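You operate a simulated robot arm through the tools that you are given. There is no shell and no other tool. Be economical: measure what you need, move in short steps, check, and stop when the job is done.

You are at the controls of a simulated robot arm. One attempt, no reset.

JOB
Dose one portion of shallots and one of garlic into the tub under the hopper.
Fine: nothing spilt; the tub ends standing in the grey tray, the hopper's tray pushed in, its black knob at 0.

It is judged by the outcome, as a careful person would: the job done as asked, and still so three seconds after it is handed in. It fails if anything else is knocked over, pushed out of place, dropped, spilled or broken.

ROBOT AND FRAMES
A 7-joint arm with a two-finger parallel gripper, fixed in place. Base frame: the origin is at the foot of the arm, x ahead of it, y to its left, z up; the work surface is at about z = 880. Lengths are in mm, angles in degrees, forces in N, time in s.
With the tool pointing down near the work surface it reaches from about 240 to 680 mm from the base axis. Its first joint turns from -66.0 to 66.0 degrees. Payload 2.4 kg.
Tool frame: the origin (TCP) lies between the finger pads and is the grasp point; the fingertips stand 30 mm ahead of it; z points along the fingers, y is the line along which they close. Largest opening 94 mm; finger width 28, thickness 10; the body of the gripper, 50 by 96 mm, starts 55 mm behind the TCP.
Orientation is told as [roll, pitch, yaw] about the base's x, y, z axes, in that order, counted from this pose: with the fingers straight down and closing along the base's y, the tool's x points along the base's -x, its y along +y and its z along -z.

CONTROLS
- The arm moves only by the tool servo_tool. Its argument "commands" is one flat list of numbers, 7 for each row, row after row: the turn, a rotation vector about the tool's x, y, z in units of 90 degrees (1.0 is 90 degrees), then the shift along the tool's x, y, z in units of 500 mm (1.0 is 500 mm), then the finger opening in cm, from 0 to 9.4. In form: [rx, ry, rz, x, y, z, claw, rx, ry, rz, x, y, z, claw, ...]. A call has 1 to 12 rows; each row is the pose to reach, as a shift and turn from the pose commanded when the call began, along the tool's axes at that moment. A call with a number of a shift or a turn outside -1 to 1 is refused whole. Rows are played at 5 a second. More than 50 mm and 8.6 degrees between two rows, or a gripper value outside its range, and nothing of the call is played. A pose out of reach is approached as far as the arm can. The call stops where the force on the tool passes 40 N (or 10 N more than at its start, if that is more) or the arm is blocked; 0.2 s more then pass. The fingers move at their own pace (about 153 mm/s each) and stop on an object; they squeeze with about 44 N. The grip force told is the motor's: it shows also when the fingers shut on nothing. Time passes only in rows, and 0.2 s behind the last, so rows that repeat a pose let the fingers close. The reply holds the time, the measured pose of the TCP, the force on the tool along the base axes, the opening and the grip force, in the units named above and with some noise, with the torque about the TCP (base axes, N m) and any sound that the robot's microphone picked up.
- Cameras (640 x 400 px; columns grow to the right, rows downward): "scene" is fixed at [60.6, 474.4, 1451.4]; the picture's right is [-0.60, -0.80, 0.00], its down [-0.43, 0.32, -0.84] and it looks along [0.68, -0.51, -0.54] (base axes); focal length 356 px, centre (320, 200). "wrist" rides on the gripper at [76, 14, -102] in the tool frame; the picture's right is [-0.18, 0.98, 0.00], its down [-0.75, -0.14, -0.64] and it looks along [-0.63, -0.12, 0.77] (tool axes); focal length 243 px, centre (320, 200). There is no depth. A picture from a camera that has moved, and an enlarged one, comes with that camera's place and axes in the base frame and with its lens. The place of the scene camera against the robot may be out by one fixed shift of up to 25 mm in any direction.
- snapshot(camera): a new picture of that camera. It takes no simulated time.
- inspect(camera, box): a new picture of the part [left, top, right, bottom] of that camera's present view, enlarged. It takes no simulated time.
- hand_in(): hands the job in; it is judged then, once.

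Work in short steps. Places have to be worked out from the pictures, the camera data and where the tool is seen: move nearer, look again, correct. Check each grasp and each placing, and mend what went wrong. You have 120 turns and 84 pictures in all, those below and enlarged ones among them. Open the gripper and draw the arm clear of the work before you hand the job in, unless the task says otherwise; then end with one line.

The tools are called after "Call:" as a command line: name --argument value ..., lists and objects as JSON in quotes. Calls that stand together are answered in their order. servo_tool: Moves the arm, as the interface text tells. Its arguments: {"type":"object","properties":{"commands":{"type":"array","items":{"type":"number"}}},"required":["commands"]} The other tools are called the same way: snapshot (camera) takes a picture; inspect (camera, box) takes an enlarged picture of a part of a camera's view; hand_in () hands the job in.

At the start:

```text
time_s: 0.0
eef_pos: [374.3, -71.9, 1257.6]
ee_rot: [0.0, 0.1, 0.0]
force: [-0.1, -0.4, 1.1]
torque: [-0.02, 0.02, 0.01]
gripper_width: 94.2
grip_force: 0.1
```

scene: 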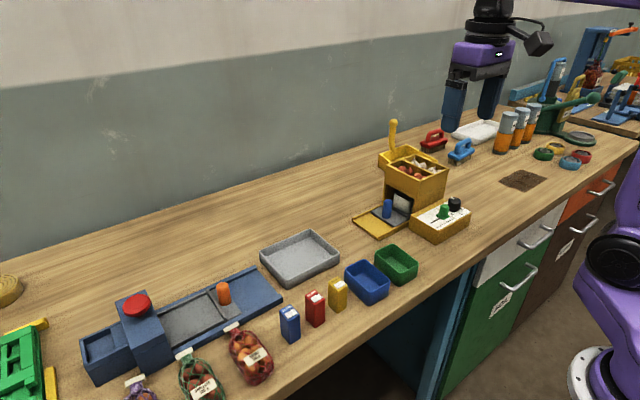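
wrist: 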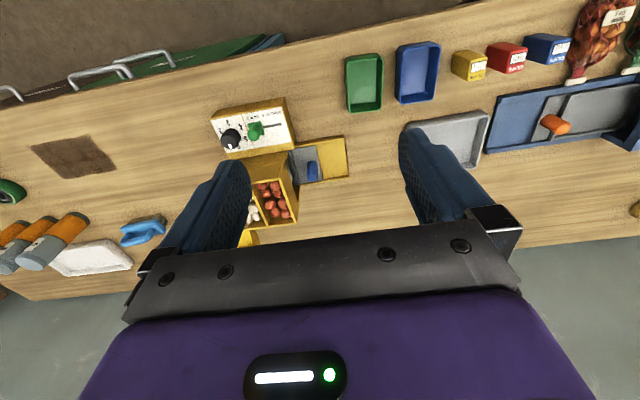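

I'll look closely at the hopper and its controls first.

Call:
inspect --camera "scene" --box '[340, 110, 500, 250]'

Call:
inspect --camera "wrist" --box '[190, 80, 370, 250]'

Call:
inspect --camera "scene" --box '[400, 190, 480, 250]'

```text
2.86 times, centred on (420, 180) of scene
camera zoom: at [60.6, 474.4, 1451.4], right [-0.6, -0.8, 0.0], down [-0.43, 0.32, -0.84], along [0.68, -0.51, -0.54], focal length 1018 px, centre (34, 257)
```

zoom: 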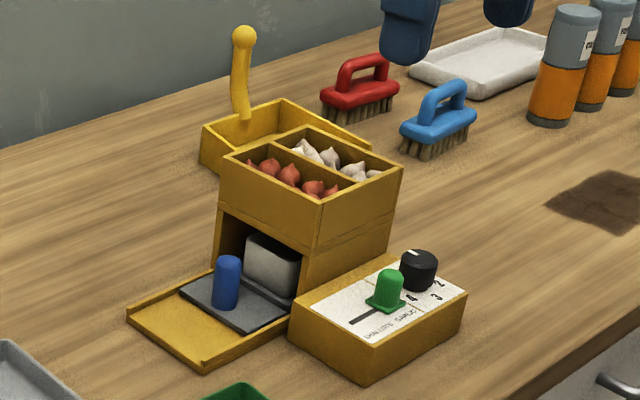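

```text
2.35 times, centred on (280, 165) of wrist
camera zoom: at [296.3, -57.4, 1360.2], right [0.18, 0.98, 0.0], down [0.75, -0.14, 0.64], along [0.63, -0.12, -0.77], focal length 571 px, centre (414, 282)
```

zoom: 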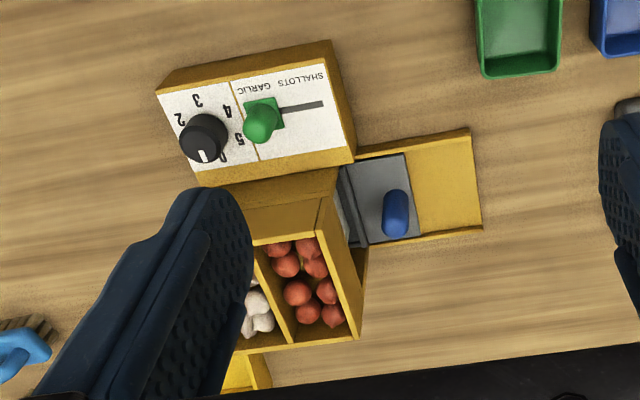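

```text
6.67 times, centred on (440, 220) of scene
camera zoom: at [60.6, 474.4, 1451.4], right [-0.6, -0.8, 0.0], down [-0.43, 0.32, -0.84], along [0.68, -0.51, -0.54], focal length 2375 px, centre (-480, 67)
```

zoom: 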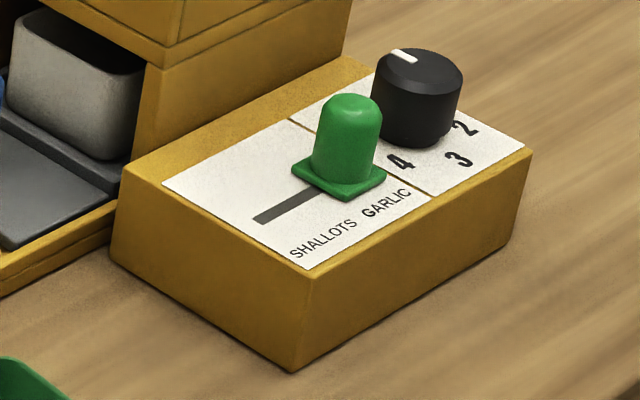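

The green selector is at GARLIC, the knob seems at 0, and the tub is on the tray. I'll move sideways to view the hopper from nearer.

Call:
servo_tool --commands '[0, 0, 0, 0, -0.08, 0.02, 9.4, 0, 0, 0, 0, -0.16, 0.04, 9.4, 0, 0, 0, 0.03, -0.2, 0.06, 9.4, 0, 0, 0, 0.06, -0.24, 0.06, 9.4, 0, 0, 0, 0.06, -0.24, 0.06, 9.4]'

Call:
snapshot --camera "wrist"

```text
time_s: 1.2
eef_pos: [344.4, -191.0, 1226.9]
ee_rot: [0.0, 0.0, -0.1]
force: [0.9, 0.7, 0.3]
torque: [-0.02, 0.02, 0.02]
gripper_width: 94.2
grip_force: 0.0
```

```text
78 pictures are left
camera wrist: at [266.1, -177.1, 1329.8], right [0.18, 0.98, 0.0], down [0.75, -0.14, 0.64], along [0.63, -0.12, -0.77], focal length 243 px, centre (320, 200)
```

wrist: 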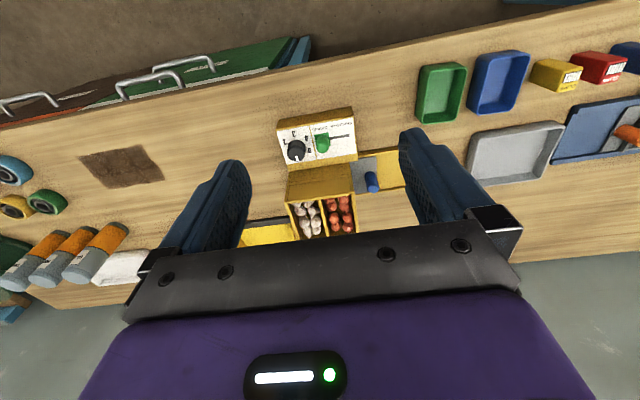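

Zooming in on the hopper in this view.

Call:
inspect --camera "wrist" --box '[225, 95, 415, 245]'

Call:
inspect --camera "wrist" --box '[270, 115, 360, 171]'

Call:
inspect --camera "scene" --box '[360, 110, 460, 180]'

```text
2.67 times, centred on (320, 170) of wrist
camera zoom: at [266.1, -177.1, 1329.8], right [0.18, 0.98, 0.0], down [0.75, -0.14, 0.64], along [0.63, -0.12, -0.77], focal length 647 px, centre (320, 280)
```

zoom: 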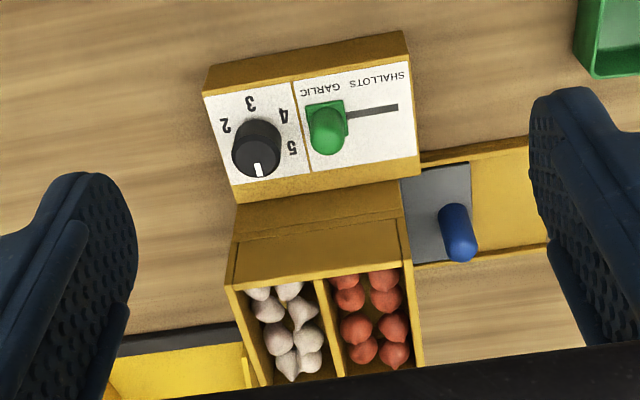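

```text
7.11 times, centred on (315, 143) of wrist
camera zoom: at [266.1, -177.1, 1329.8], right [0.18, 0.98, 0.0], down [0.75, -0.14, 0.64], along [0.63, -0.12, -0.77], focal length 1725 px, centre (356, 605)
```

zoom: 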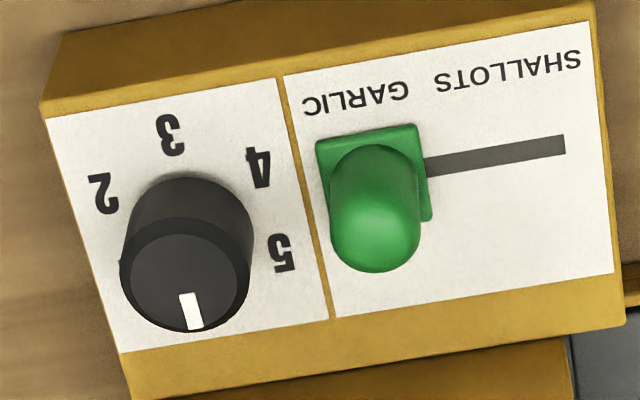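

```text
5.71 times, centred on (410, 145) of scene
camera zoom: at [60.7, 474.4, 1451.4], right [-0.6, -0.8, 0.0], down [-0.43, 0.32, -0.84], along [0.68, -0.51, -0.54], focal length 2036 px, centre (-194, 514)
```

zoom: 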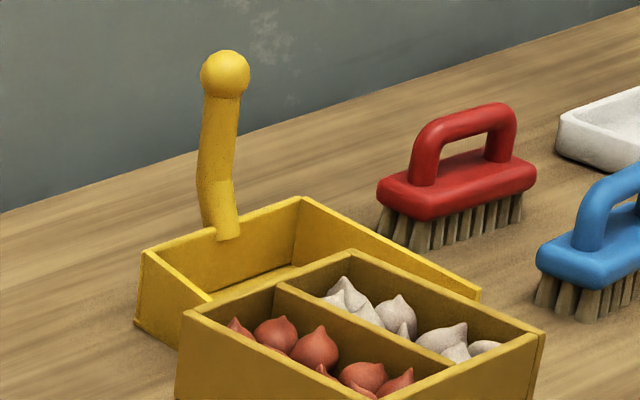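

The yellow item behind is just a dustpan. I'll check the tub and the drawer closely.

Call:
inspect --camera "scene" --box '[350, 180, 430, 240]'

Call:
inspect --camera "scene" --box '[60, 190, 440, 400]'

```text
6.67 times, centred on (390, 210) of scene
camera zoom: at [60.7, 474.4, 1451.4], right [-0.6, -0.8, 0.0], down [-0.43, 0.32, -0.84], along [0.68, -0.51, -0.54], focal length 2375 px, centre (-147, 133)
```

zoom: 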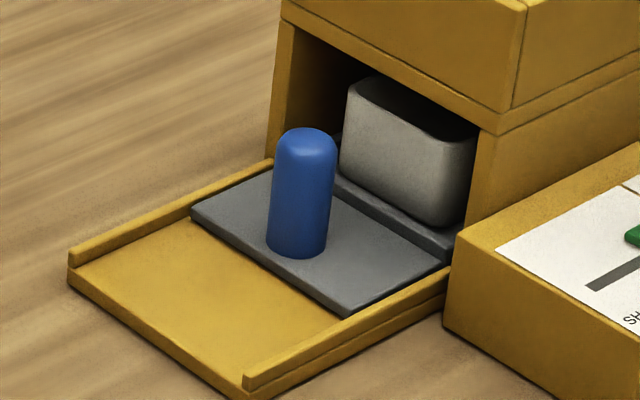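

```text
1.68 times, centred on (250, 295) of scene
camera zoom: at [60.7, 474.4, 1451.4], right [-0.6, -0.8, 0.0], down [-0.43, 0.32, -0.84], along [0.68, -0.51, -0.54], focal length 600 px, centre (438, 40)
```

zoom: 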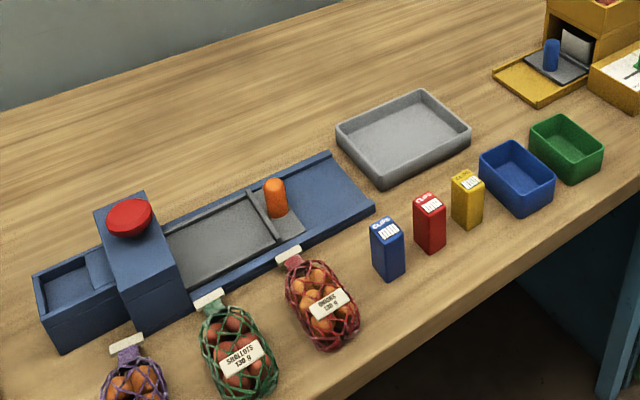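

The tray is pushed in with the tub under the hopper. Knob is around (473,-260), selector (463,-210). I'll descend for a closer look at the panel.

Call:
servo_tool --commands '[0, 0, 0, -0.045, -0.022, 0.07, 9.4, 0, 0, 0, -0.09, -0.044, 0.14, 9.4, 0, 0, 0, -0.135, -0.066, 0.21, 9.4, 0, 0, 0, -0.18, -0.088, 0.274, 9.4, 0, 0, 0, -0.18, -0.088, 0.274, 9.4]'

Call:
snapshot --camera "wrist"

Call:
snapshot --camera "scene"

```text
time_s: 2.4
eef_pos: [434.7, -235.1, 1090.4]
ee_rot: [-0.1, 0.0, 0.0]
force: [0.5, 0.0, -0.7]
torque: [0.06, 0.04, 0.0]
gripper_width: 94.0
grip_force: 0.1
```

```text
72 pictures are left
camera wrist: at [357.5, -220.9, 1193.0], right [0.18, 0.98, 0.0], down [0.75, -0.14, 0.64], along [0.63, -0.12, -0.77], focal length 243 px, centre (320, 200)
```

wrist: 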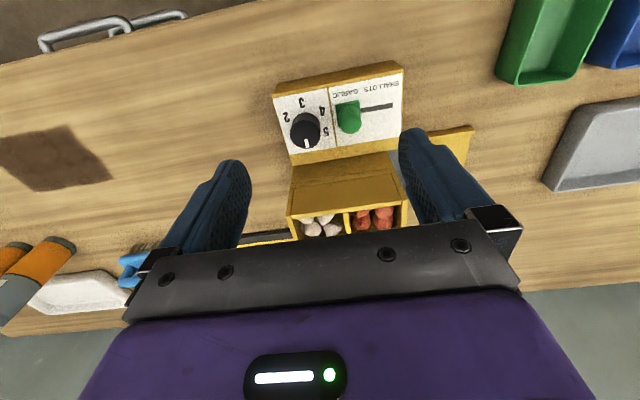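

```text
71 pictures are left
```

scene: 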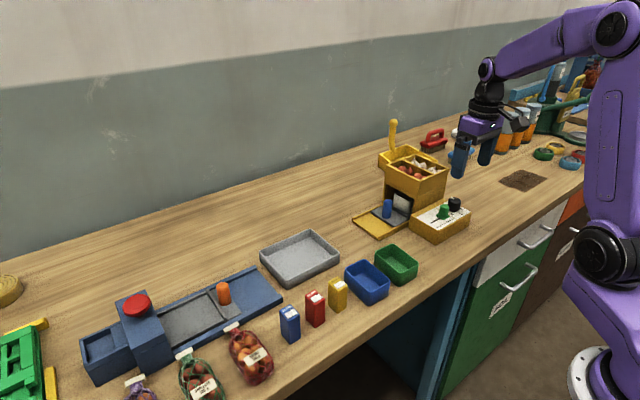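

Zooming to measure the knob and selector.

Call:
inspect --camera "wrist" --box '[260, 60, 420, 160]'

```text
4.00 times, centred on (340, 110) of wrist
camera zoom: at [357.5, -220.9, 1193.0], right [0.18, 0.98, 0.0], down [0.75, -0.14, 0.64], along [0.63, -0.12, -0.77], focal length 970 px, centre (240, 560)
```

zoom: 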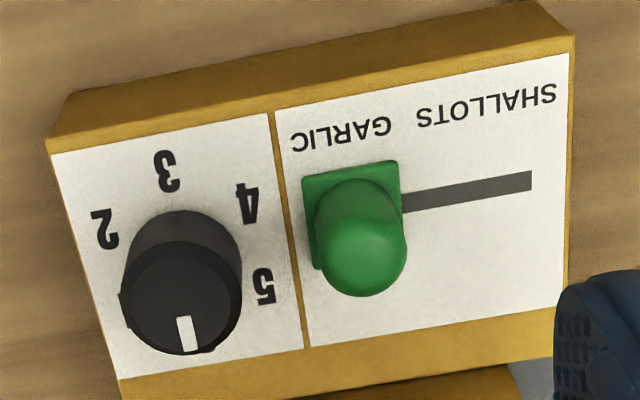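

Estimated knob top about (465,-257,~950), hopper wall at x≈502. Going lower to triangulate better.

Call:
servo_tool --commands '[0, 0, 0, -0.01, -0.022, 0.08, 9.4, 0, 0, 0, -0.02, -0.044, 0.16, 9.4, 0, 0, 0, -0.02, -0.044, 0.16, 9.4]'

Call:
inspect --camera "wrist" --box '[200, 40, 440, 200]'

Call:
inspect --camera "scene" --box '[390, 130, 500, 250]'

```text
time_s: 3.2
eef_pos: [446.1, -257.7, 1011.4]
ee_rot: [0.0, 0.0, 0.0]
force: [0.5, -0.2, 0.3]
torque: [-0.02, 0.04, 0.02]
gripper_width: 94.2
grip_force: 0.1
```

```text
2.50 times, centred on (320, 120) of wrist
camera zoom: at [368.3, -242.4, 1115.1], right [0.18, 0.98, 0.0], down [0.75, -0.14, 0.64], along [0.63, -0.12, -0.77], focal length 606 px, centre (320, 400)
```

zoom: 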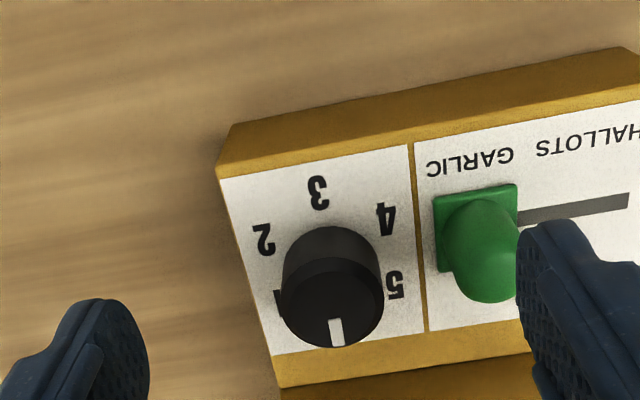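

```text
3.33 times, centred on (445, 190) of scene
camera zoom: at [60.7, 474.4, 1451.4], right [-0.6, -0.8, 0.0], down [-0.43, 0.32, -0.84], along [0.68, -0.51, -0.54], focal length 1188 px, centre (-97, 233)
```

zoom: 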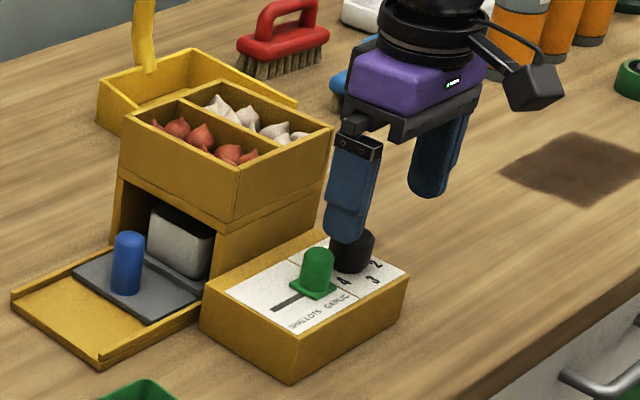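

Knob top ≈(469,-258,945), selector ≈(461,-208) about 35 mm tall. I'll do shallots first (more room at the knob), so I hover over the selector with the fingers narrowed.

Call:
servo_tool --commands '[0, 0, 0, -0.015, 0.05, 0.0, 7, 0, 0, 0, -0.031, 0.103, 0.01, 3.8, 0, 0, 0, -0.031, 0.103, 0.02, 3.8, 0, 0, 0, -0.031, 0.103, 0.02, 3.8]'

Call:
inspect --camera "wrist" --box '[200, 60, 440, 210]'

Call:
inspect --camera "scene" --box '[390, 150, 490, 250]'

```text
time_s: 4.2
eef_pos: [459.6, -205.4, 998.5]
ee_rot: [0.0, 0.0, 0.0]
force: [-0.1, 0.7, 0.7]
torque: [0.02, 0.0, 0.03]
gripper_width: 38.1
grip_force: 0.2
```

```text
2.67 times, centred on (320, 135) of wrist
camera zoom: at [383.1, -191.4, 1103.3], right [0.18, 0.98, 0.0], down [0.75, -0.14, 0.64], along [0.63, -0.12, -0.77], focal length 647 px, centre (320, 373)
```

zoom: 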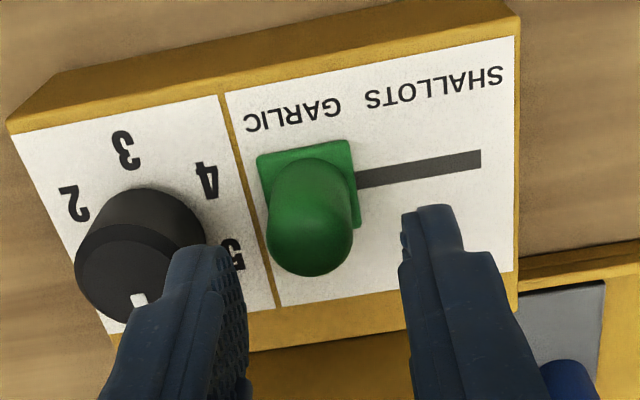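

```text
4.00 times, centred on (440, 200) of scene
camera zoom: at [60.6, 474.4, 1451.4], right [-0.6, -0.8, 0.0], down [-0.43, 0.32, -0.84], along [0.68, -0.51, -0.54], focal length 1425 px, centre (-160, 200)
```

zoom: 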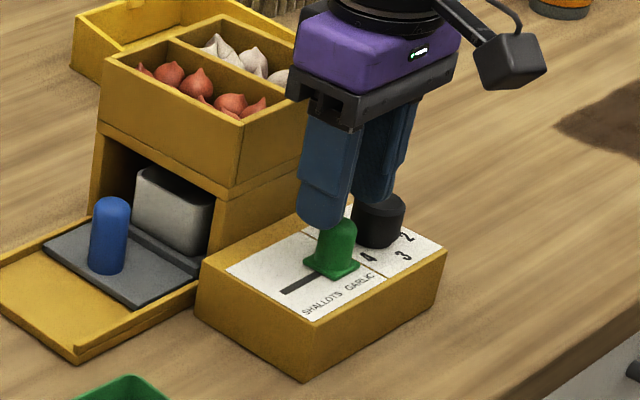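

Alignment is good within ~3 mm (selector centre ≈(459,-208.5)). Descend slightly shifted and close gently on the selector.

Call:
servo_tool --commands '[0, 0, 0, 0, -0.003, 0.02, 3.8, 0, 0, 0, 0, -0.003, 0.045, 3.8, 0, 0, 0, 0, -0.003, 0.06, 3.8, 0, 0, 0, 0, -0.003, 0.06, 3.8]'

Call:
inspect --camera "wrist" --box '[200, 60, 440, 210]'

Call:
inspect --camera "scene" --box '[400, 170, 480, 240]'

```text
time_s: 5.2
eef_pos: [459.5, -207.6, 968.9]
ee_rot: [0.0, 0.1, 0.1]
force: [-0.1, -0.2, -0.4]
torque: [-0.02, -0.02, 0.01]
gripper_width: 38.0
grip_force: 0.1
```

```text
2.67 times, centred on (320, 135) of wrist
camera zoom: at [381.8, -192.9, 1072.8], right [0.18, 0.98, 0.0], down [0.75, -0.14, 0.64], along [0.63, -0.12, -0.77], focal length 647 px, centre (320, 373)
```

zoom: 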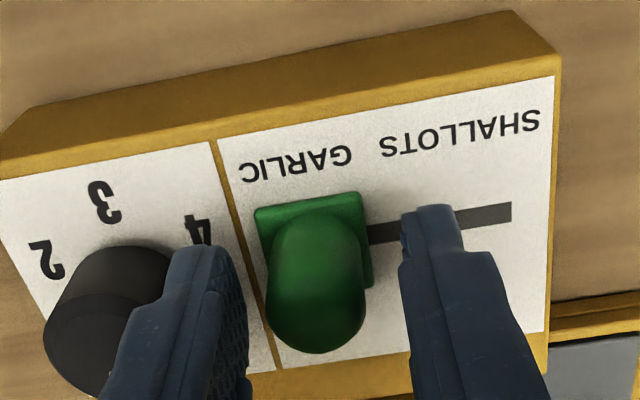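

```text
5.71 times, centred on (440, 205) of scene
camera zoom: at [60.6, 474.4, 1451.4], right [-0.6, -0.8, 0.0], down [-0.43, 0.32, -0.84], along [0.68, -0.51, -0.54], focal length 2036 px, centre (-366, 171)
```

zoom: 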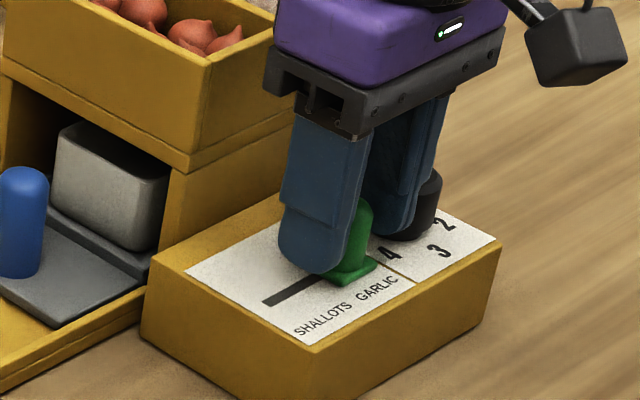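

Fingers straddle the selector with no contact. Close on it.

Call:
servo_tool --commands '[0, 0, 0, 0, 0, 0, 2.8, 0, 0, 0, 0, 0, 0, 2.0, 0, 0, 0, 0, 0, 0, 2.0]'

```text
time_s: 6.0
eef_pos: [459.1, -209.1, 968.8]
ee_rot: [0.0, 0.0, 0.0]
force: [0.3, -1.7, -1.1]
torque: [0.36, 0.0, 0.03]
gripper_width: 20.9
grip_force: 38.5
```

Selector gripped (21 mm). Slide it toward SHALLOTS (+y), ~36 mm first.

Call:
servo_tool --commands '[0, 0, 0, 0, 0.018, 0, 2.0, 0, 0, 0, 0, 0.036, 0, 2.0, 0, 0, 0, 0, 0.054, 0, 2.0, 0, 0, 0, 0, 0.072, 0, 2.0, 0, 0, 0, 0, 0.072, 0, 2.0]'

Call:
inspect --camera "wrist" --box '[200, 60, 440, 210]'

```text
time_s: 7.2
eef_pos: [461.2, -170.7, 970.6]
ee_rot: [0.0, 0.0, 0.0]
force: [-0.2, 1.8, -1.3]
torque: [0.0, 0.01, -0.03]
gripper_width: 21.1
grip_force: 0.7
```

```text
2.67 times, centred on (320, 135) of wrist
camera zoom: at [382.9, -156.4, 1073.0], right [0.18, 0.98, 0.0], down [0.75, -0.14, 0.64], along [0.63, -0.12, -0.77], focal length 647 px, centre (320, 373)
```

zoom: 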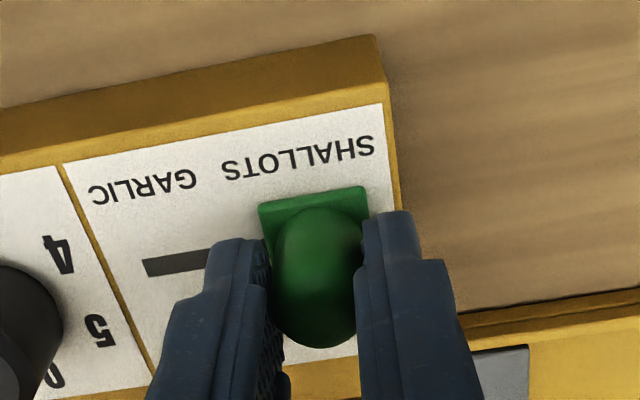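

It's aligned with the SHALLOTS label. A small nudge to confirm it reached its end stop.

Call:
servo_tool --commands '[0, 0, 0, 0, 0.004, 0, 2.0, 0, 0, 0, 0, 0.01, 0, 2.0, 0, 0, 0, 0, 0.01, 0, 2.0]'

```text
time_s: 8.0
eef_pos: [460.5, -168.7, 968.8]
ee_rot: [-0.1, 0.0, -0.1]
force: [-0.1, -5.9, 1.7]
torque: [-0.11, -0.04, -0.01]
gripper_width: 23.2
grip_force: 3.4
```

End stop felt: selector is at SHALLOTS. Release, rise, and move above the knob with a 20° lean away from the hopper and +30° yaw, so I can turn it 60° clockwise.

Call:
servo_tool --commands '[0, 0, 0, 0, -0.006, 0, 4.0, 0, 0, 0, 0, -0.006, 0, 4.2, 0, 0, 0, 0, -0.006, -0.08, 4.6]'

Call:
servo_tool --commands '[-0.012, -0.044, -0.066, 0, -0.045, -0.01, 4.6, -0.024, -0.088, -0.132, 0, -0.09, -0.01, 4.6, -0.036, -0.132, -0.198, 0, -0.13, -0.01, 4.6, -0.048, -0.176, -0.264, 0, -0.17, -0.01, 4.6, -0.058, -0.217, -0.33, -0.003, -0.181, 0, 4.6, -0.058, -0.217, -0.33, -0.003, -0.181, 0, 4.6]'

Call:
snapshot --camera "wrist"

Call:
inspect --camera "scene" --box '[390, 130, 500, 250]'

```text
time_s: 8.8
eef_pos: [457.8, -170.8, 1011.1]
ee_rot: [0.0, 0.0, 0.0]
force: [0.3, 0.4, -0.5]
torque: [0.0, 0.01, 0.02]
gripper_width: 46.3
grip_force: 0.0
```

```text
time_s: 10.2
eef_pos: [460.2, -260.8, 1009.8]
ee_rot: [-0.1, -20.0, 30.1]
force: [-1.0, 0.1, -0.2]
torque: [0.02, -0.03, -0.02]
gripper_width: 46.0
grip_force: 0.0
```

```text
62 pictures are left
camera wrist: at [359.1, -301.3, 1080.3], right [-0.34, 0.94, 0.06], down [0.49, 0.12, 0.86], along [0.8, 0.33, -0.5], focal length 243 px, centre (320, 200)
```

wrist: 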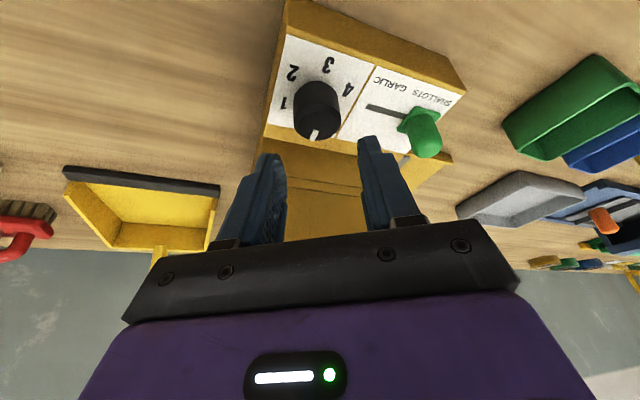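

```text
3.33 times, centred on (445, 190) of scene
camera zoom: at [60.7, 474.4, 1451.4], right [-0.6, -0.8, 0.0], down [-0.43, 0.32, -0.84], along [0.68, -0.51, -0.54], focal length 1188 px, centre (-97, 233)
```

zoom: 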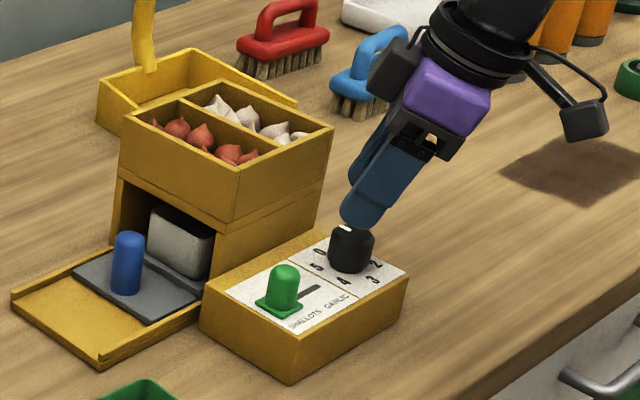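

Zoom for precise knob centring.

Call:
inspect --camera "wrist" --box '[260, 60, 380, 135]'

Call:
inspect --camera "wrist" --box '[260, 80, 420, 180]'

```text
5.33 times, centred on (320, 98) of wrist
camera zoom: at [359.1, -301.3, 1080.3], right [-0.34, 0.94, 0.06], down [0.49, 0.12, 0.86], along [0.8, 0.33, -0.5], focal length 1294 px, centre (320, 747)
```

zoom: 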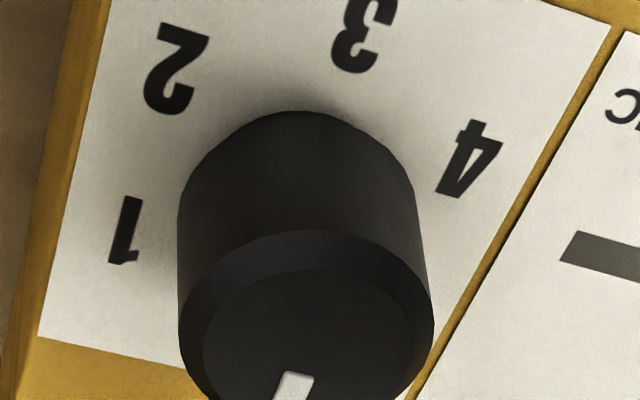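

```text
4.00 times, centred on (340, 130) of wrist
camera zoom: at [359.1, -301.3, 1080.3], right [-0.34, 0.94, 0.06], down [0.49, 0.12, 0.86], along [0.8, 0.33, -0.5], focal length 970 px, centre (240, 480)
```

zoom: 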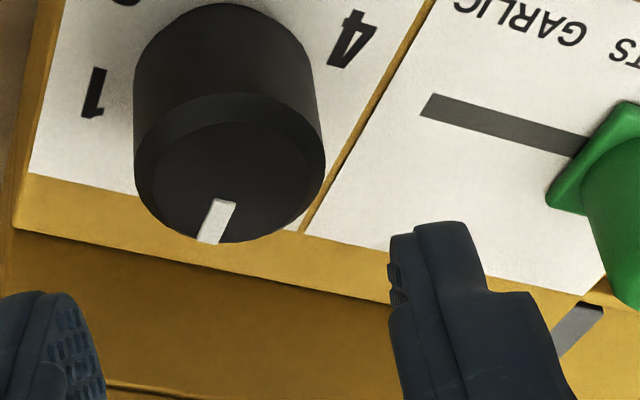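

Knob refined to ≈(466,-257), top ≈950, and the tool is almost right above. Descend 40 mm vertically.

Call:
servo_tool --commands '[0, 0, 0, 0.0068, 0, 0.0188, 4.6, 0, 0, 0, 0.0137, 0, 0.0376, 4.6, 0, 0, 0, 0.0205, 0, 0.0564, 4.6, 0, 0, 0, 0.0274, 0, 0.0752, 4.6, 0, 0, 0, 0.0274, 0, 0.0752, 4.6]'

Call:
inspect --camera "wrist" --box '[220, 80, 420, 205]'

Call:
inspect --camera "scene" --box '[410, 160, 490, 240]'

```text
time_s: 11.4
eef_pos: [460.9, -260.4, 969.2]
ee_rot: [0.0, -20.1, 30.0]
force: [0.7, 0.6, 0.4]
torque: [-0.01, 0.0, 0.01]
gripper_width: 46.1
grip_force: 0.1
```

```text
3.20 times, centred on (320, 142) of wrist
camera zoom: at [360.7, -301.3, 1040.2], right [-0.34, 0.94, 0.06], down [0.49, 0.12, 0.86], along [0.8, 0.32, -0.5], focal length 776 px, centre (320, 384)
```

zoom: 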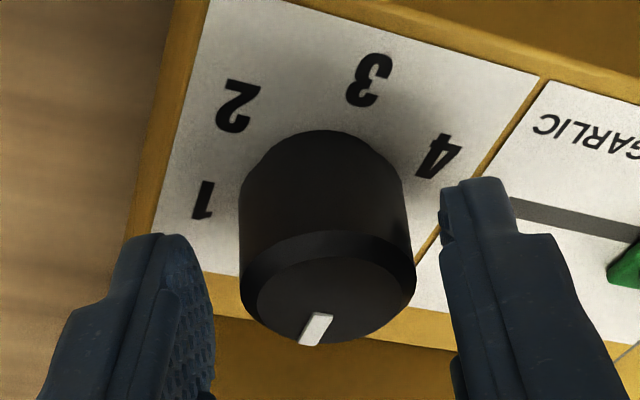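

```text
5.00 times, centred on (450, 200) of scene
camera zoom: at [60.6, 474.4, 1451.4], right [-0.6, -0.8, 0.0], down [-0.43, 0.32, -0.84], along [0.68, -0.51, -0.54], focal length 1781 px, centre (-330, 200)
```

zoom: 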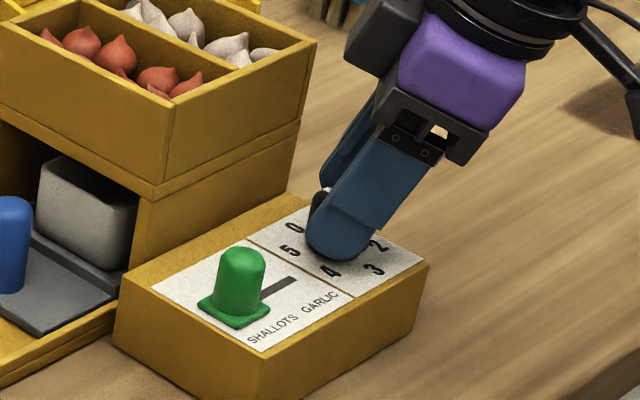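

Well centred, knob between the fingers. Descend 4 mm more and close.

Call:
servo_tool --commands '[0, 0, 0, 0.0027, 0, 0.0075, 4.6, 0, 0, 0, 0.0027, 0, 0.0075, 4.0, 0, 0, 0, 0.0027, 0, 0.0075, 3.4, 0, 0, 0, 0.0027, 0, 0.0075, 3.1, 0, 0, 0, 0.0027, 0, 0.0075, 3.1]'

```text
time_s: 12.6
eef_pos: [462.2, -260.5, 964.7]
ee_rot: [0.1, -20.0, 30.0]
force: [-2.9, 3.5, -0.7]
torque: [0.04, 0.02, 0.05]
gripper_width: 33.6
grip_force: 2.1
```

Knob gripped (33.6 mm). Turn it 60° clockwise to "1", rotating about the knob's vertical axis.

Call:
servo_tool --commands '[0, 0, 0, 0, 0.002, 0, 2.6, 0.0285, 0, 0.0783, -0.0001, 0.0041, 0, 2.6, 0.057, 0, 0.1567, -0.0005, 0.0062, 0.0002, 2.6, 0.0855, 0, 0.235, -0.0012, 0.0083, 0.0004, 2.6, 0.114, 0, 0.3133, -0.0021, 0.0102, 0.0008, 2.6, 0.1425, 0, 0.3917, -0.0032, 0.012, 0.0012, 2.6, 0.171, 0, 0.47, -0.0045, 0.0136, 0.0016, 2.6, 0.1995, 0, 0.548, -0.006, 0.015, 0.0022, 2.6, 0.228, 0, 0.6267, -0.0077, 0.0162, 0.0028, 2.6, 0.228, 0, 0.6267, -0.0077, 0.0162, 0.0028, 2.6]'

Call:
snapshot --camera "wrist"

Call:
inspect --camera "scene" --box '[350, 130, 490, 240]'

```text
time_s: 14.8
eef_pos: [460.2, -254.3, 965.4]
ee_rot: [-0.2, -20.1, -30.2]
force: [16.5, -22.2, -20.7]
torque: [0.08, 0.19, -0.05]
gripper_width: 31.0
grip_force: 45.4
```

```text
56 pictures are left
camera wrist: at [374.1, -187.7, 1036.3], right [0.64, 0.76, 0.06], down [0.35, -0.37, 0.86], along [0.68, -0.53, -0.5], focal length 243 px, centre (320, 200)
```

wrist: 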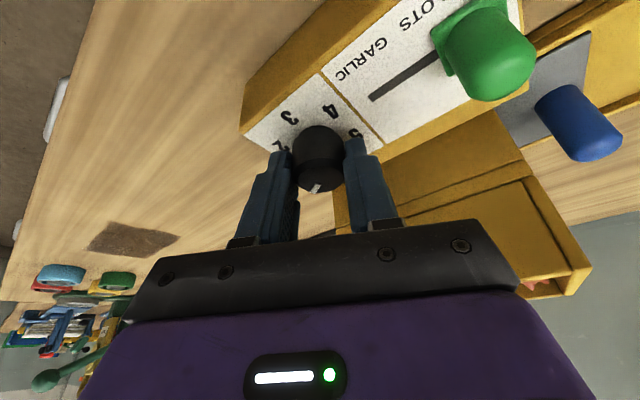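

```text
3.64 times, centred on (420, 185) of scene
camera zoom: at [61.4, 473.6, 1451.6], right [-0.6, -0.8, 0.0], down [-0.43, 0.32, -0.84], along [0.68, -0.51, -0.54], focal length 1296 px, centre (-44, 254)
```

zoom: 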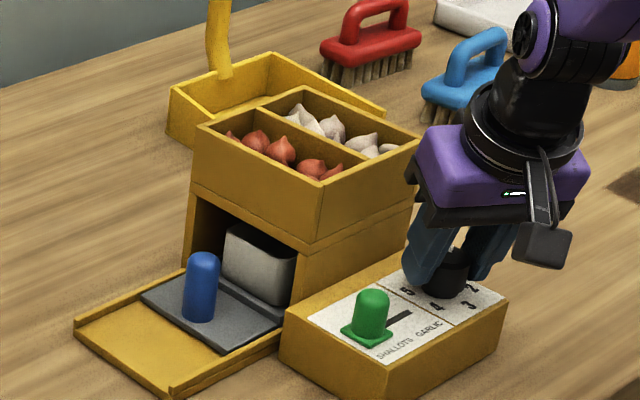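

Knob turned with the tool; lateral strain of ~27 N, so I'll release and see where the marker sits and whether something was dosed.

Call:
servo_tool --commands '[0, 0, 0, 0, 0, 0, 4.6, 0, 0, 0, 0, 0, 0, 4.6]'

Call:
inspect --camera "wrist" --box '[220, 80, 420, 205]'

Call:
inspect --camera "scene" --box '[370, 140, 470, 230]'

```text
time_s: 15.4
eef_pos: [459.1, -250.0, 964.4]
ee_rot: [0.1, -19.9, -30.1]
force: [-0.3, -0.6, -0.5]
torque: [-0.02, -0.01, 0.0]
gripper_width: 46.2
grip_force: 0.0
```

```text
3.20 times, centred on (320, 142) of wrist
camera zoom: at [373.6, -185.3, 1036.7], right [0.64, 0.77, 0.06], down [0.35, -0.37, 0.86], along [0.68, -0.53, -0.51], focal length 776 px, centre (320, 384)
```

zoom: 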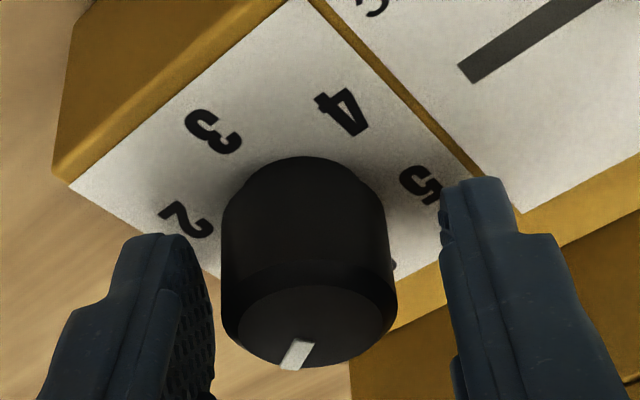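

```text
4.44 times, centred on (420, 185) of scene
camera zoom: at [60.6, 474.4, 1451.4], right [-0.6, -0.8, 0.0], down [-0.43, 0.32, -0.84], along [0.68, -0.51, -0.54], focal length 1584 px, centre (-124, 267)
```

zoom: 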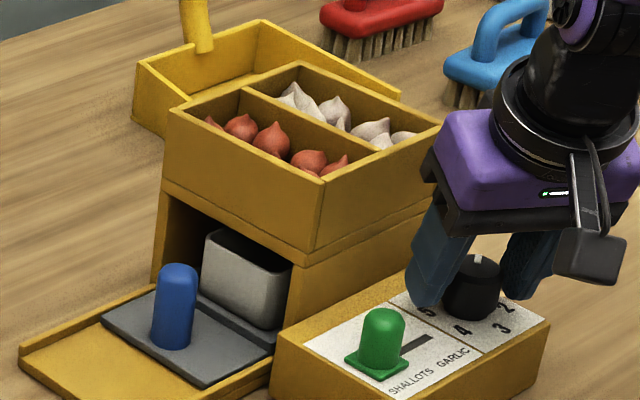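

Marker now reads 1, but there's no sound and no visible change. I'll rise and look into the drawer/hopper to see whether anything was dosed before deciding on the next step.

Call:
servo_tool --commands '[0, 0, 0, -0.0205, 0, -0.0564, 5, 0, 0, 0, -0.041, 0, -0.1128, 6, 0, 0, 0, -0.0615, 0, -0.1692, 8, 0, 0, 0, -0.082, 0, -0.2256, 9, 0, 0, 0, -0.082, 0, -0.2256, 9.4]'

Call:
snapshot --camera "wrist"

```text
time_s: 16.6
eef_pos: [460.7, -249.9, 1087.6]
ee_rot: [0.1, -20.0, -30.0]
force: [-0.8, -0.3, -0.6]
torque: [-0.01, 0.01, 0.02]
gripper_width: 94.0
grip_force: 0.1
```

```text
52 pictures are left
camera wrist: at [373.8, -184.3, 1158.1], right [0.64, 0.76, 0.06], down [0.35, -0.37, 0.86], along [0.68, -0.53, -0.51], focal length 243 px, centre (320, 200)
```

wrist: 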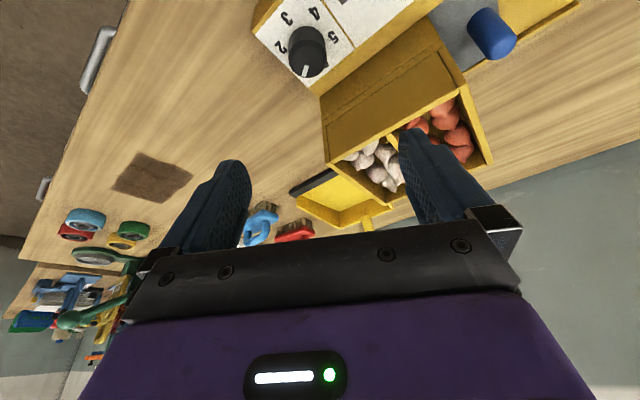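

Now swing round to the +y side, yaw -90°, to look into the drawer opening.

Call:
servo_tool --commands '[0.0285, 0, 0.0783, -0.01, 0.047, -0.03, 9.4, 0.057, 0, 0.1567, -0.015, 0.094, -0.04, 9.4, 0.0855, 0, 0.235, -0.015, 0.141, -0.04, 9.4, 0.114, 0, 0.3133, -0.015, 0.188, -0.04, 9.4, 0.1425, 0, 0.3917, -0.01, 0.235, -0.03, 9.4, 0.171, 0, 0.47, -0.005, 0.282, -0.02, 9.4, 0.1995, 0, 0.548, 0, 0.33, 0, 9.4, 0.228, 0, 0.6267, 0.007, 0.377, 0.05, 9.4, 0.228, 0, 0.6267, 0.007, 0.377, 0.05, 9.4]'

Call:
snapshot --camera "wrist"

```text
time_s: 18.6
eef_pos: [559.3, -90.6, 1060.7]
ee_rot: [0.0, -19.9, -90.1]
force: [-0.2, -1.2, -0.4]
torque: [0.02, 0.0, 0.01]
gripper_width: 94.1
grip_force: 0.1
```

```text
51 pictures are left
camera wrist: at [572.8, 16.6, 1132.1], right [0.98, -0.17, 0.06], down [-0.14, -0.49, 0.86], along [-0.12, -0.86, -0.5], focal length 243 px, centre (320, 200)
```

wrist: 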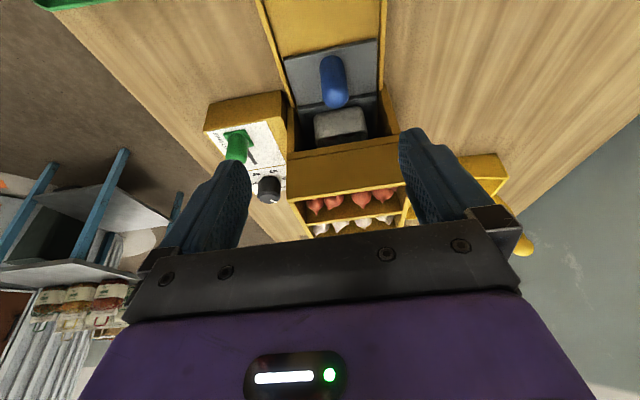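

Call:
inspect --camera "wrist" --box '[260, 20, 420, 150]'

Call:
inspect --camera "wrist" --box '[280, 140, 430, 250]'

```text
3.08 times, centred on (340, 85) of wrist
camera zoom: at [572.8, 16.6, 1132.1], right [0.98, -0.17, 0.06], down [-0.14, -0.49, 0.86], along [-0.12, -0.86, -0.5], focal length 746 px, centre (258, 554)
```

zoom: 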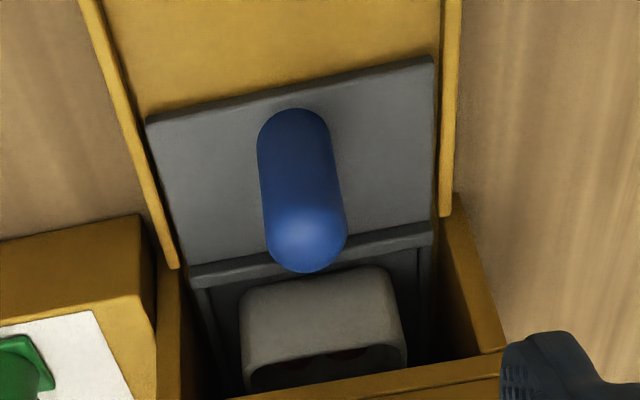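

```text
3.64 times, centred on (355, 195) of wrist
camera zoom: at [572.8, 16.6, 1132.1], right [0.98, -0.17, 0.06], down [-0.14, -0.49, 0.86], along [-0.12, -0.86, -0.5], focal length 882 px, centre (193, 218)
```

zoom: 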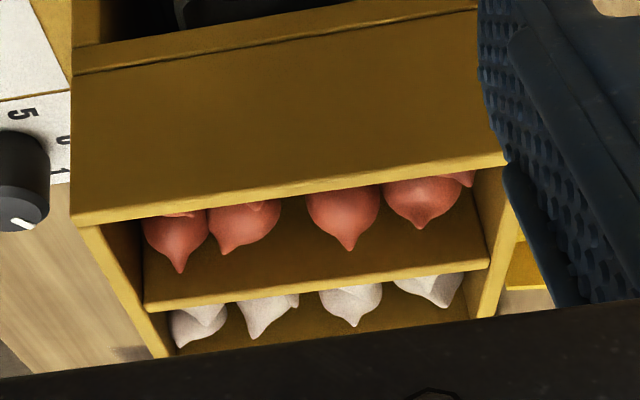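

There seems to be something reddish in the tub; zoom tighter.

Call:
inspect --camera "wrist" --box '[308, 100, 368, 145]'

```text
8.89 times, centred on (338, 122) of wrist
camera zoom: at [572.8, 16.6, 1132.1], right [0.98, -0.17, 0.06], down [-0.14, -0.49, 0.86], along [-0.12, -0.86, -0.5], focal length 2157 px, centre (160, 889)
```

zoom: 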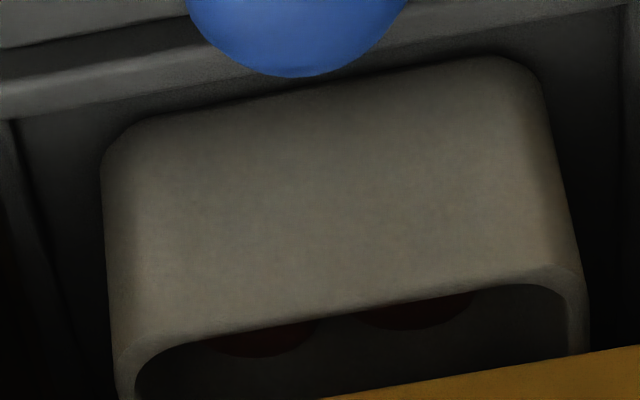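

Two shallots appear in the tub, so turning 0→1 dosed a portion. Now return to the knob (refined axis (466,-257.7)), over a raised path.

Call:
servo_tool --commands '[0, 0, 0, -0.0274, 0, -0.0752, 9.4, -0.0285, 0, -0.0783, -0.041, -0.05, -0.1128, 9.4, -0.057, 0, -0.1567, -0.041, -0.12, -0.1128, 9.4, -0.0855, 0, -0.235, -0.0598, -0.196, -0.106, 9.4, -0.114, 0, -0.3133, -0.135, -0.1968, -0.0786, 8, -0.1425, 0, -0.3917, -0.2102, -0.1968, -0.0512, 6, -0.171, 0, -0.47, -0.2854, -0.1968, -0.0238, 4.6, -0.1995, 0, -0.548, -0.3494, -0.1968, -0.0006, 4.6, -0.228, 0, -0.6267, -0.3256, -0.1968, 0.0652, 4.6, -0.228, 0, -0.6267, -0.3256, -0.1968, 0.0652, 4.6]'

```text
time_s: 20.8
eef_pos: [460.0, -256.3, 1084.9]
ee_rot: [0.0, -20.0, -29.9]
force: [0.0, -0.6, 0.9]
torque: [-0.02, -0.01, 0.01]
gripper_width: 46.2
grip_force: 0.0
```

Descend straddling the knob again.

Call:
servo_tool --commands '[0, 0, 0, 0.0205, 0.0036, 0.0564, 4.6, 0, 0, 0, 0.041, 0.0036, 0.1128, 4.6, 0, 0, 0, 0.0615, 0.0036, 0.1692, 4.6, 0, 0, 0, 0.072, 0.0036, 0.198, 4.6, 0, 0, 0, 0.0821, 0.0036, 0.2256, 4.6, 0, 0, 0, 0.0821, 0.0036, 0.2256, 4.6]'

Call:
inspect --camera "wrist" --box '[220, 80, 420, 205]'

```text
time_s: 22.2
eef_pos: [461.7, -254.2, 964.4]
ee_rot: [0.0, -20.0, -30.0]
force: [-0.5, -0.2, -0.2]
torque: [0.01, -0.01, 0.0]
gripper_width: 46.0
grip_force: 0.1
```

```text
3.20 times, centred on (320, 142) of wrist
camera zoom: at [375.3, -188.2, 1036.0], right [0.64, 0.76, 0.06], down [0.35, -0.37, 0.86], along [0.68, -0.53, -0.5], focal length 776 px, centre (320, 384)
```

zoom: 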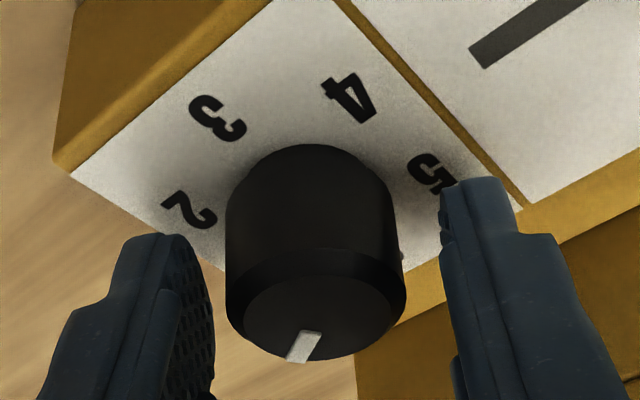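

Centred. Grip and turn 60° counter-clockwise back to 0.

Call:
servo_tool --commands '[0, 0, 0, 0, 0, 0, 3.2, 0, 0, 0, 0, 0, 0, 2.6, -0.0285, 0, -0.0783, -0.0001, -0.0015, 0, 2.6, -0.057, 0, -0.1567, -0.0004, -0.0029, 0.0001, 2.6, -0.0855, 0, -0.235, -0.0008, -0.0043, 0.0003, 2.6, -0.114, 0, -0.3133, -0.0014, -0.0056, 0.0005, 2.6, -0.1425, 0, -0.3917, -0.0022, -0.0068, 0.0008, 2.6, -0.171, 0, -0.47, -0.0031, -0.0079, 0.0011, 2.6, -0.1995, 0, -0.548, -0.0041, -0.0089, 0.0015, 2.6, -0.228, 0, -0.6267, -0.0053, -0.0097, 0.0019, 2.6, -0.228, 0, -0.6267, -0.0053, -0.0097, 0.0019, 2.6]'

Call:
inspect --camera "wrist" --box '[220, 80, 420, 205]'

Call:
inspect --camera "scene" --box '[370, 140, 470, 230]'

```text
time_s: 24.6
eef_pos: [462.5, -258.4, 965.5]
ee_rot: [0.1, -19.9, 30.2]
force: [10.2, 0.3, -33.7]
torque: [-0.35, 0.13, 0.0]
gripper_width: 31.5
grip_force: 44.6
```

```text
3.20 times, centred on (320, 142) of wrist
camera zoom: at [361.0, -300.0, 1036.8], right [-0.34, 0.94, 0.07], down [0.5, 0.12, 0.86], along [0.8, 0.33, -0.51], focal length 776 px, centre (320, 384)
```

zoom: 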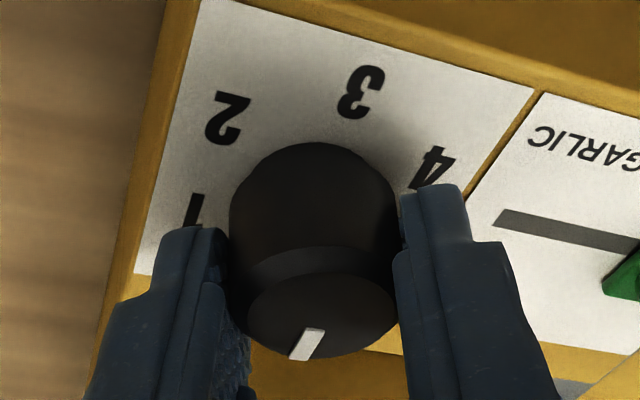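

```text
4.44 times, centred on (420, 185) of scene
camera zoom: at [61.4, 474.1, 1451.4], right [-0.6, -0.8, 0.0], down [-0.43, 0.32, -0.84], along [0.68, -0.51, -0.54], focal length 1584 px, centre (-124, 267)
```

zoom: 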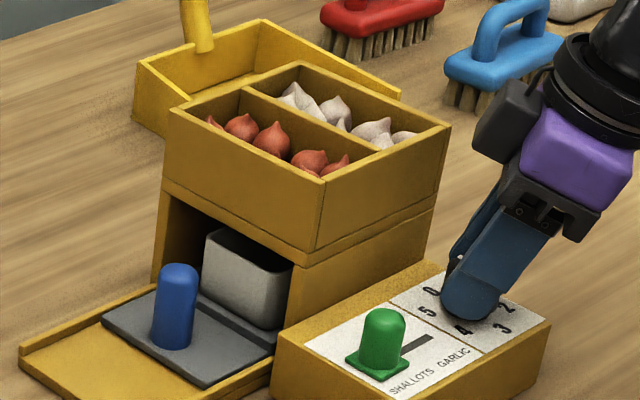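

Release and rise a bit to verify the marker at 0.

Call:
servo_tool --commands '[0, 0, 0, 0, 0, 0, 4.2, 0, 0, 0, 0, 0, 0, 4.6, 0, 0, 0, -0.0137, 0, -0.0376, 4.6, 0, 0, 0, -0.0308, 0, -0.0846, 4.6, 0, 0, 0, -0.0308, 0, -0.0846, 4.6]'

Call:
inspect --camera "wrist" --box '[220, 60, 420, 185]'

Call:
inspect --camera "scene" --box '[420, 180, 480, 230]'

```text
time_s: 25.8
eef_pos: [460.5, -258.7, 1011.6]
ee_rot: [0.0, -20.0, 30.0]
force: [0.5, -0.6, -0.2]
torque: [0.02, 0.02, 0.04]
gripper_width: 46.1
grip_force: 0.0
```

```text
3.20 times, centred on (320, 122) of wrist
camera zoom: at [359.1, -299.1, 1082.9], right [-0.34, 0.94, 0.06], down [0.49, 0.12, 0.86], along [0.8, 0.33, -0.5], focal length 776 px, centre (320, 448)
```

zoom: 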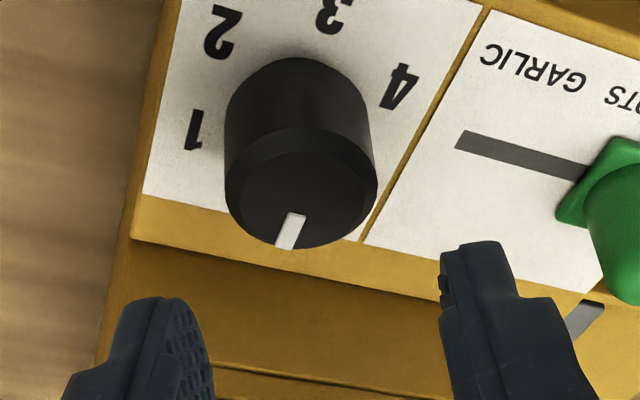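

```text
8.00 times, centred on (450, 205) of scene
camera zoom: at [60.6, 474.4, 1451.4], right [-0.6, -0.8, 0.0], down [-0.43, 0.32, -0.84], along [0.68, -0.51, -0.54], focal length 2850 px, centre (-720, 160)
```

zoom: 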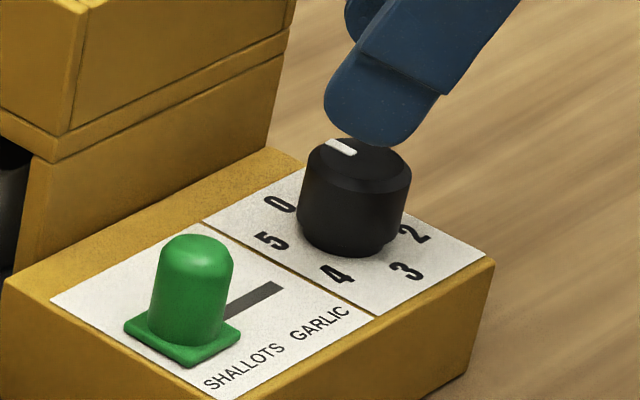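

Knob is back at 0. Now return to straight-down pose above the selector and grip it.

Call:
servo_tool --commands '[0.012, 0.044, 0.066, -0.017, 0.031, 0.006, 4.6, 0.024, 0.088, 0.132, -0.034, 0.062, 0.012, 4.4, 0.036, 0.132, 0.198, -0.051, 0.094, 0.018, 4.2, 0.048, 0.176, 0.264, -0.068, 0.125, 0.025, 4.0, 0.058, 0.217, 0.33, -0.0846, 0.156, 0.0308, 3.8, 0.058, 0.217, 0.33, -0.0846, 0.156, 0.0308, 3.8]'

Call:
inspect --camera "wrist" --box '[200, 60, 440, 210]'

```text
time_s: 27.2
eef_pos: [460.8, -168.1, 1009.9]
ee_rot: [0.0, 0.0, -0.1]
force: [0.0, -0.1, 0.1]
torque: [0.02, 0.01, 0.02]
gripper_width: 37.9
grip_force: 0.1
```

```text
2.67 times, centred on (320, 135) of wrist
camera zoom: at [383.2, -153.5, 1114.3], right [0.18, 0.98, 0.0], down [0.75, -0.14, 0.64], along [0.63, -0.12, -0.77], focal length 647 px, centre (320, 373)
```

zoom: 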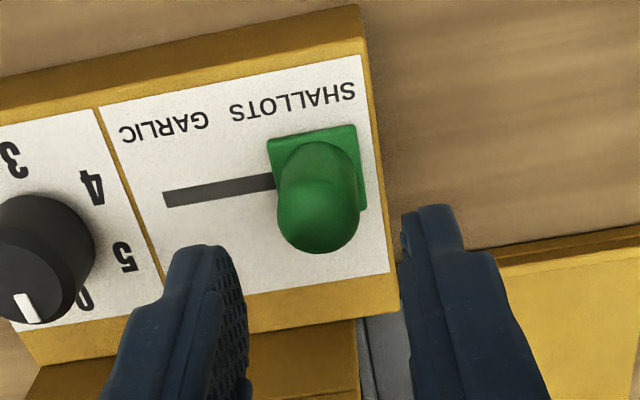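

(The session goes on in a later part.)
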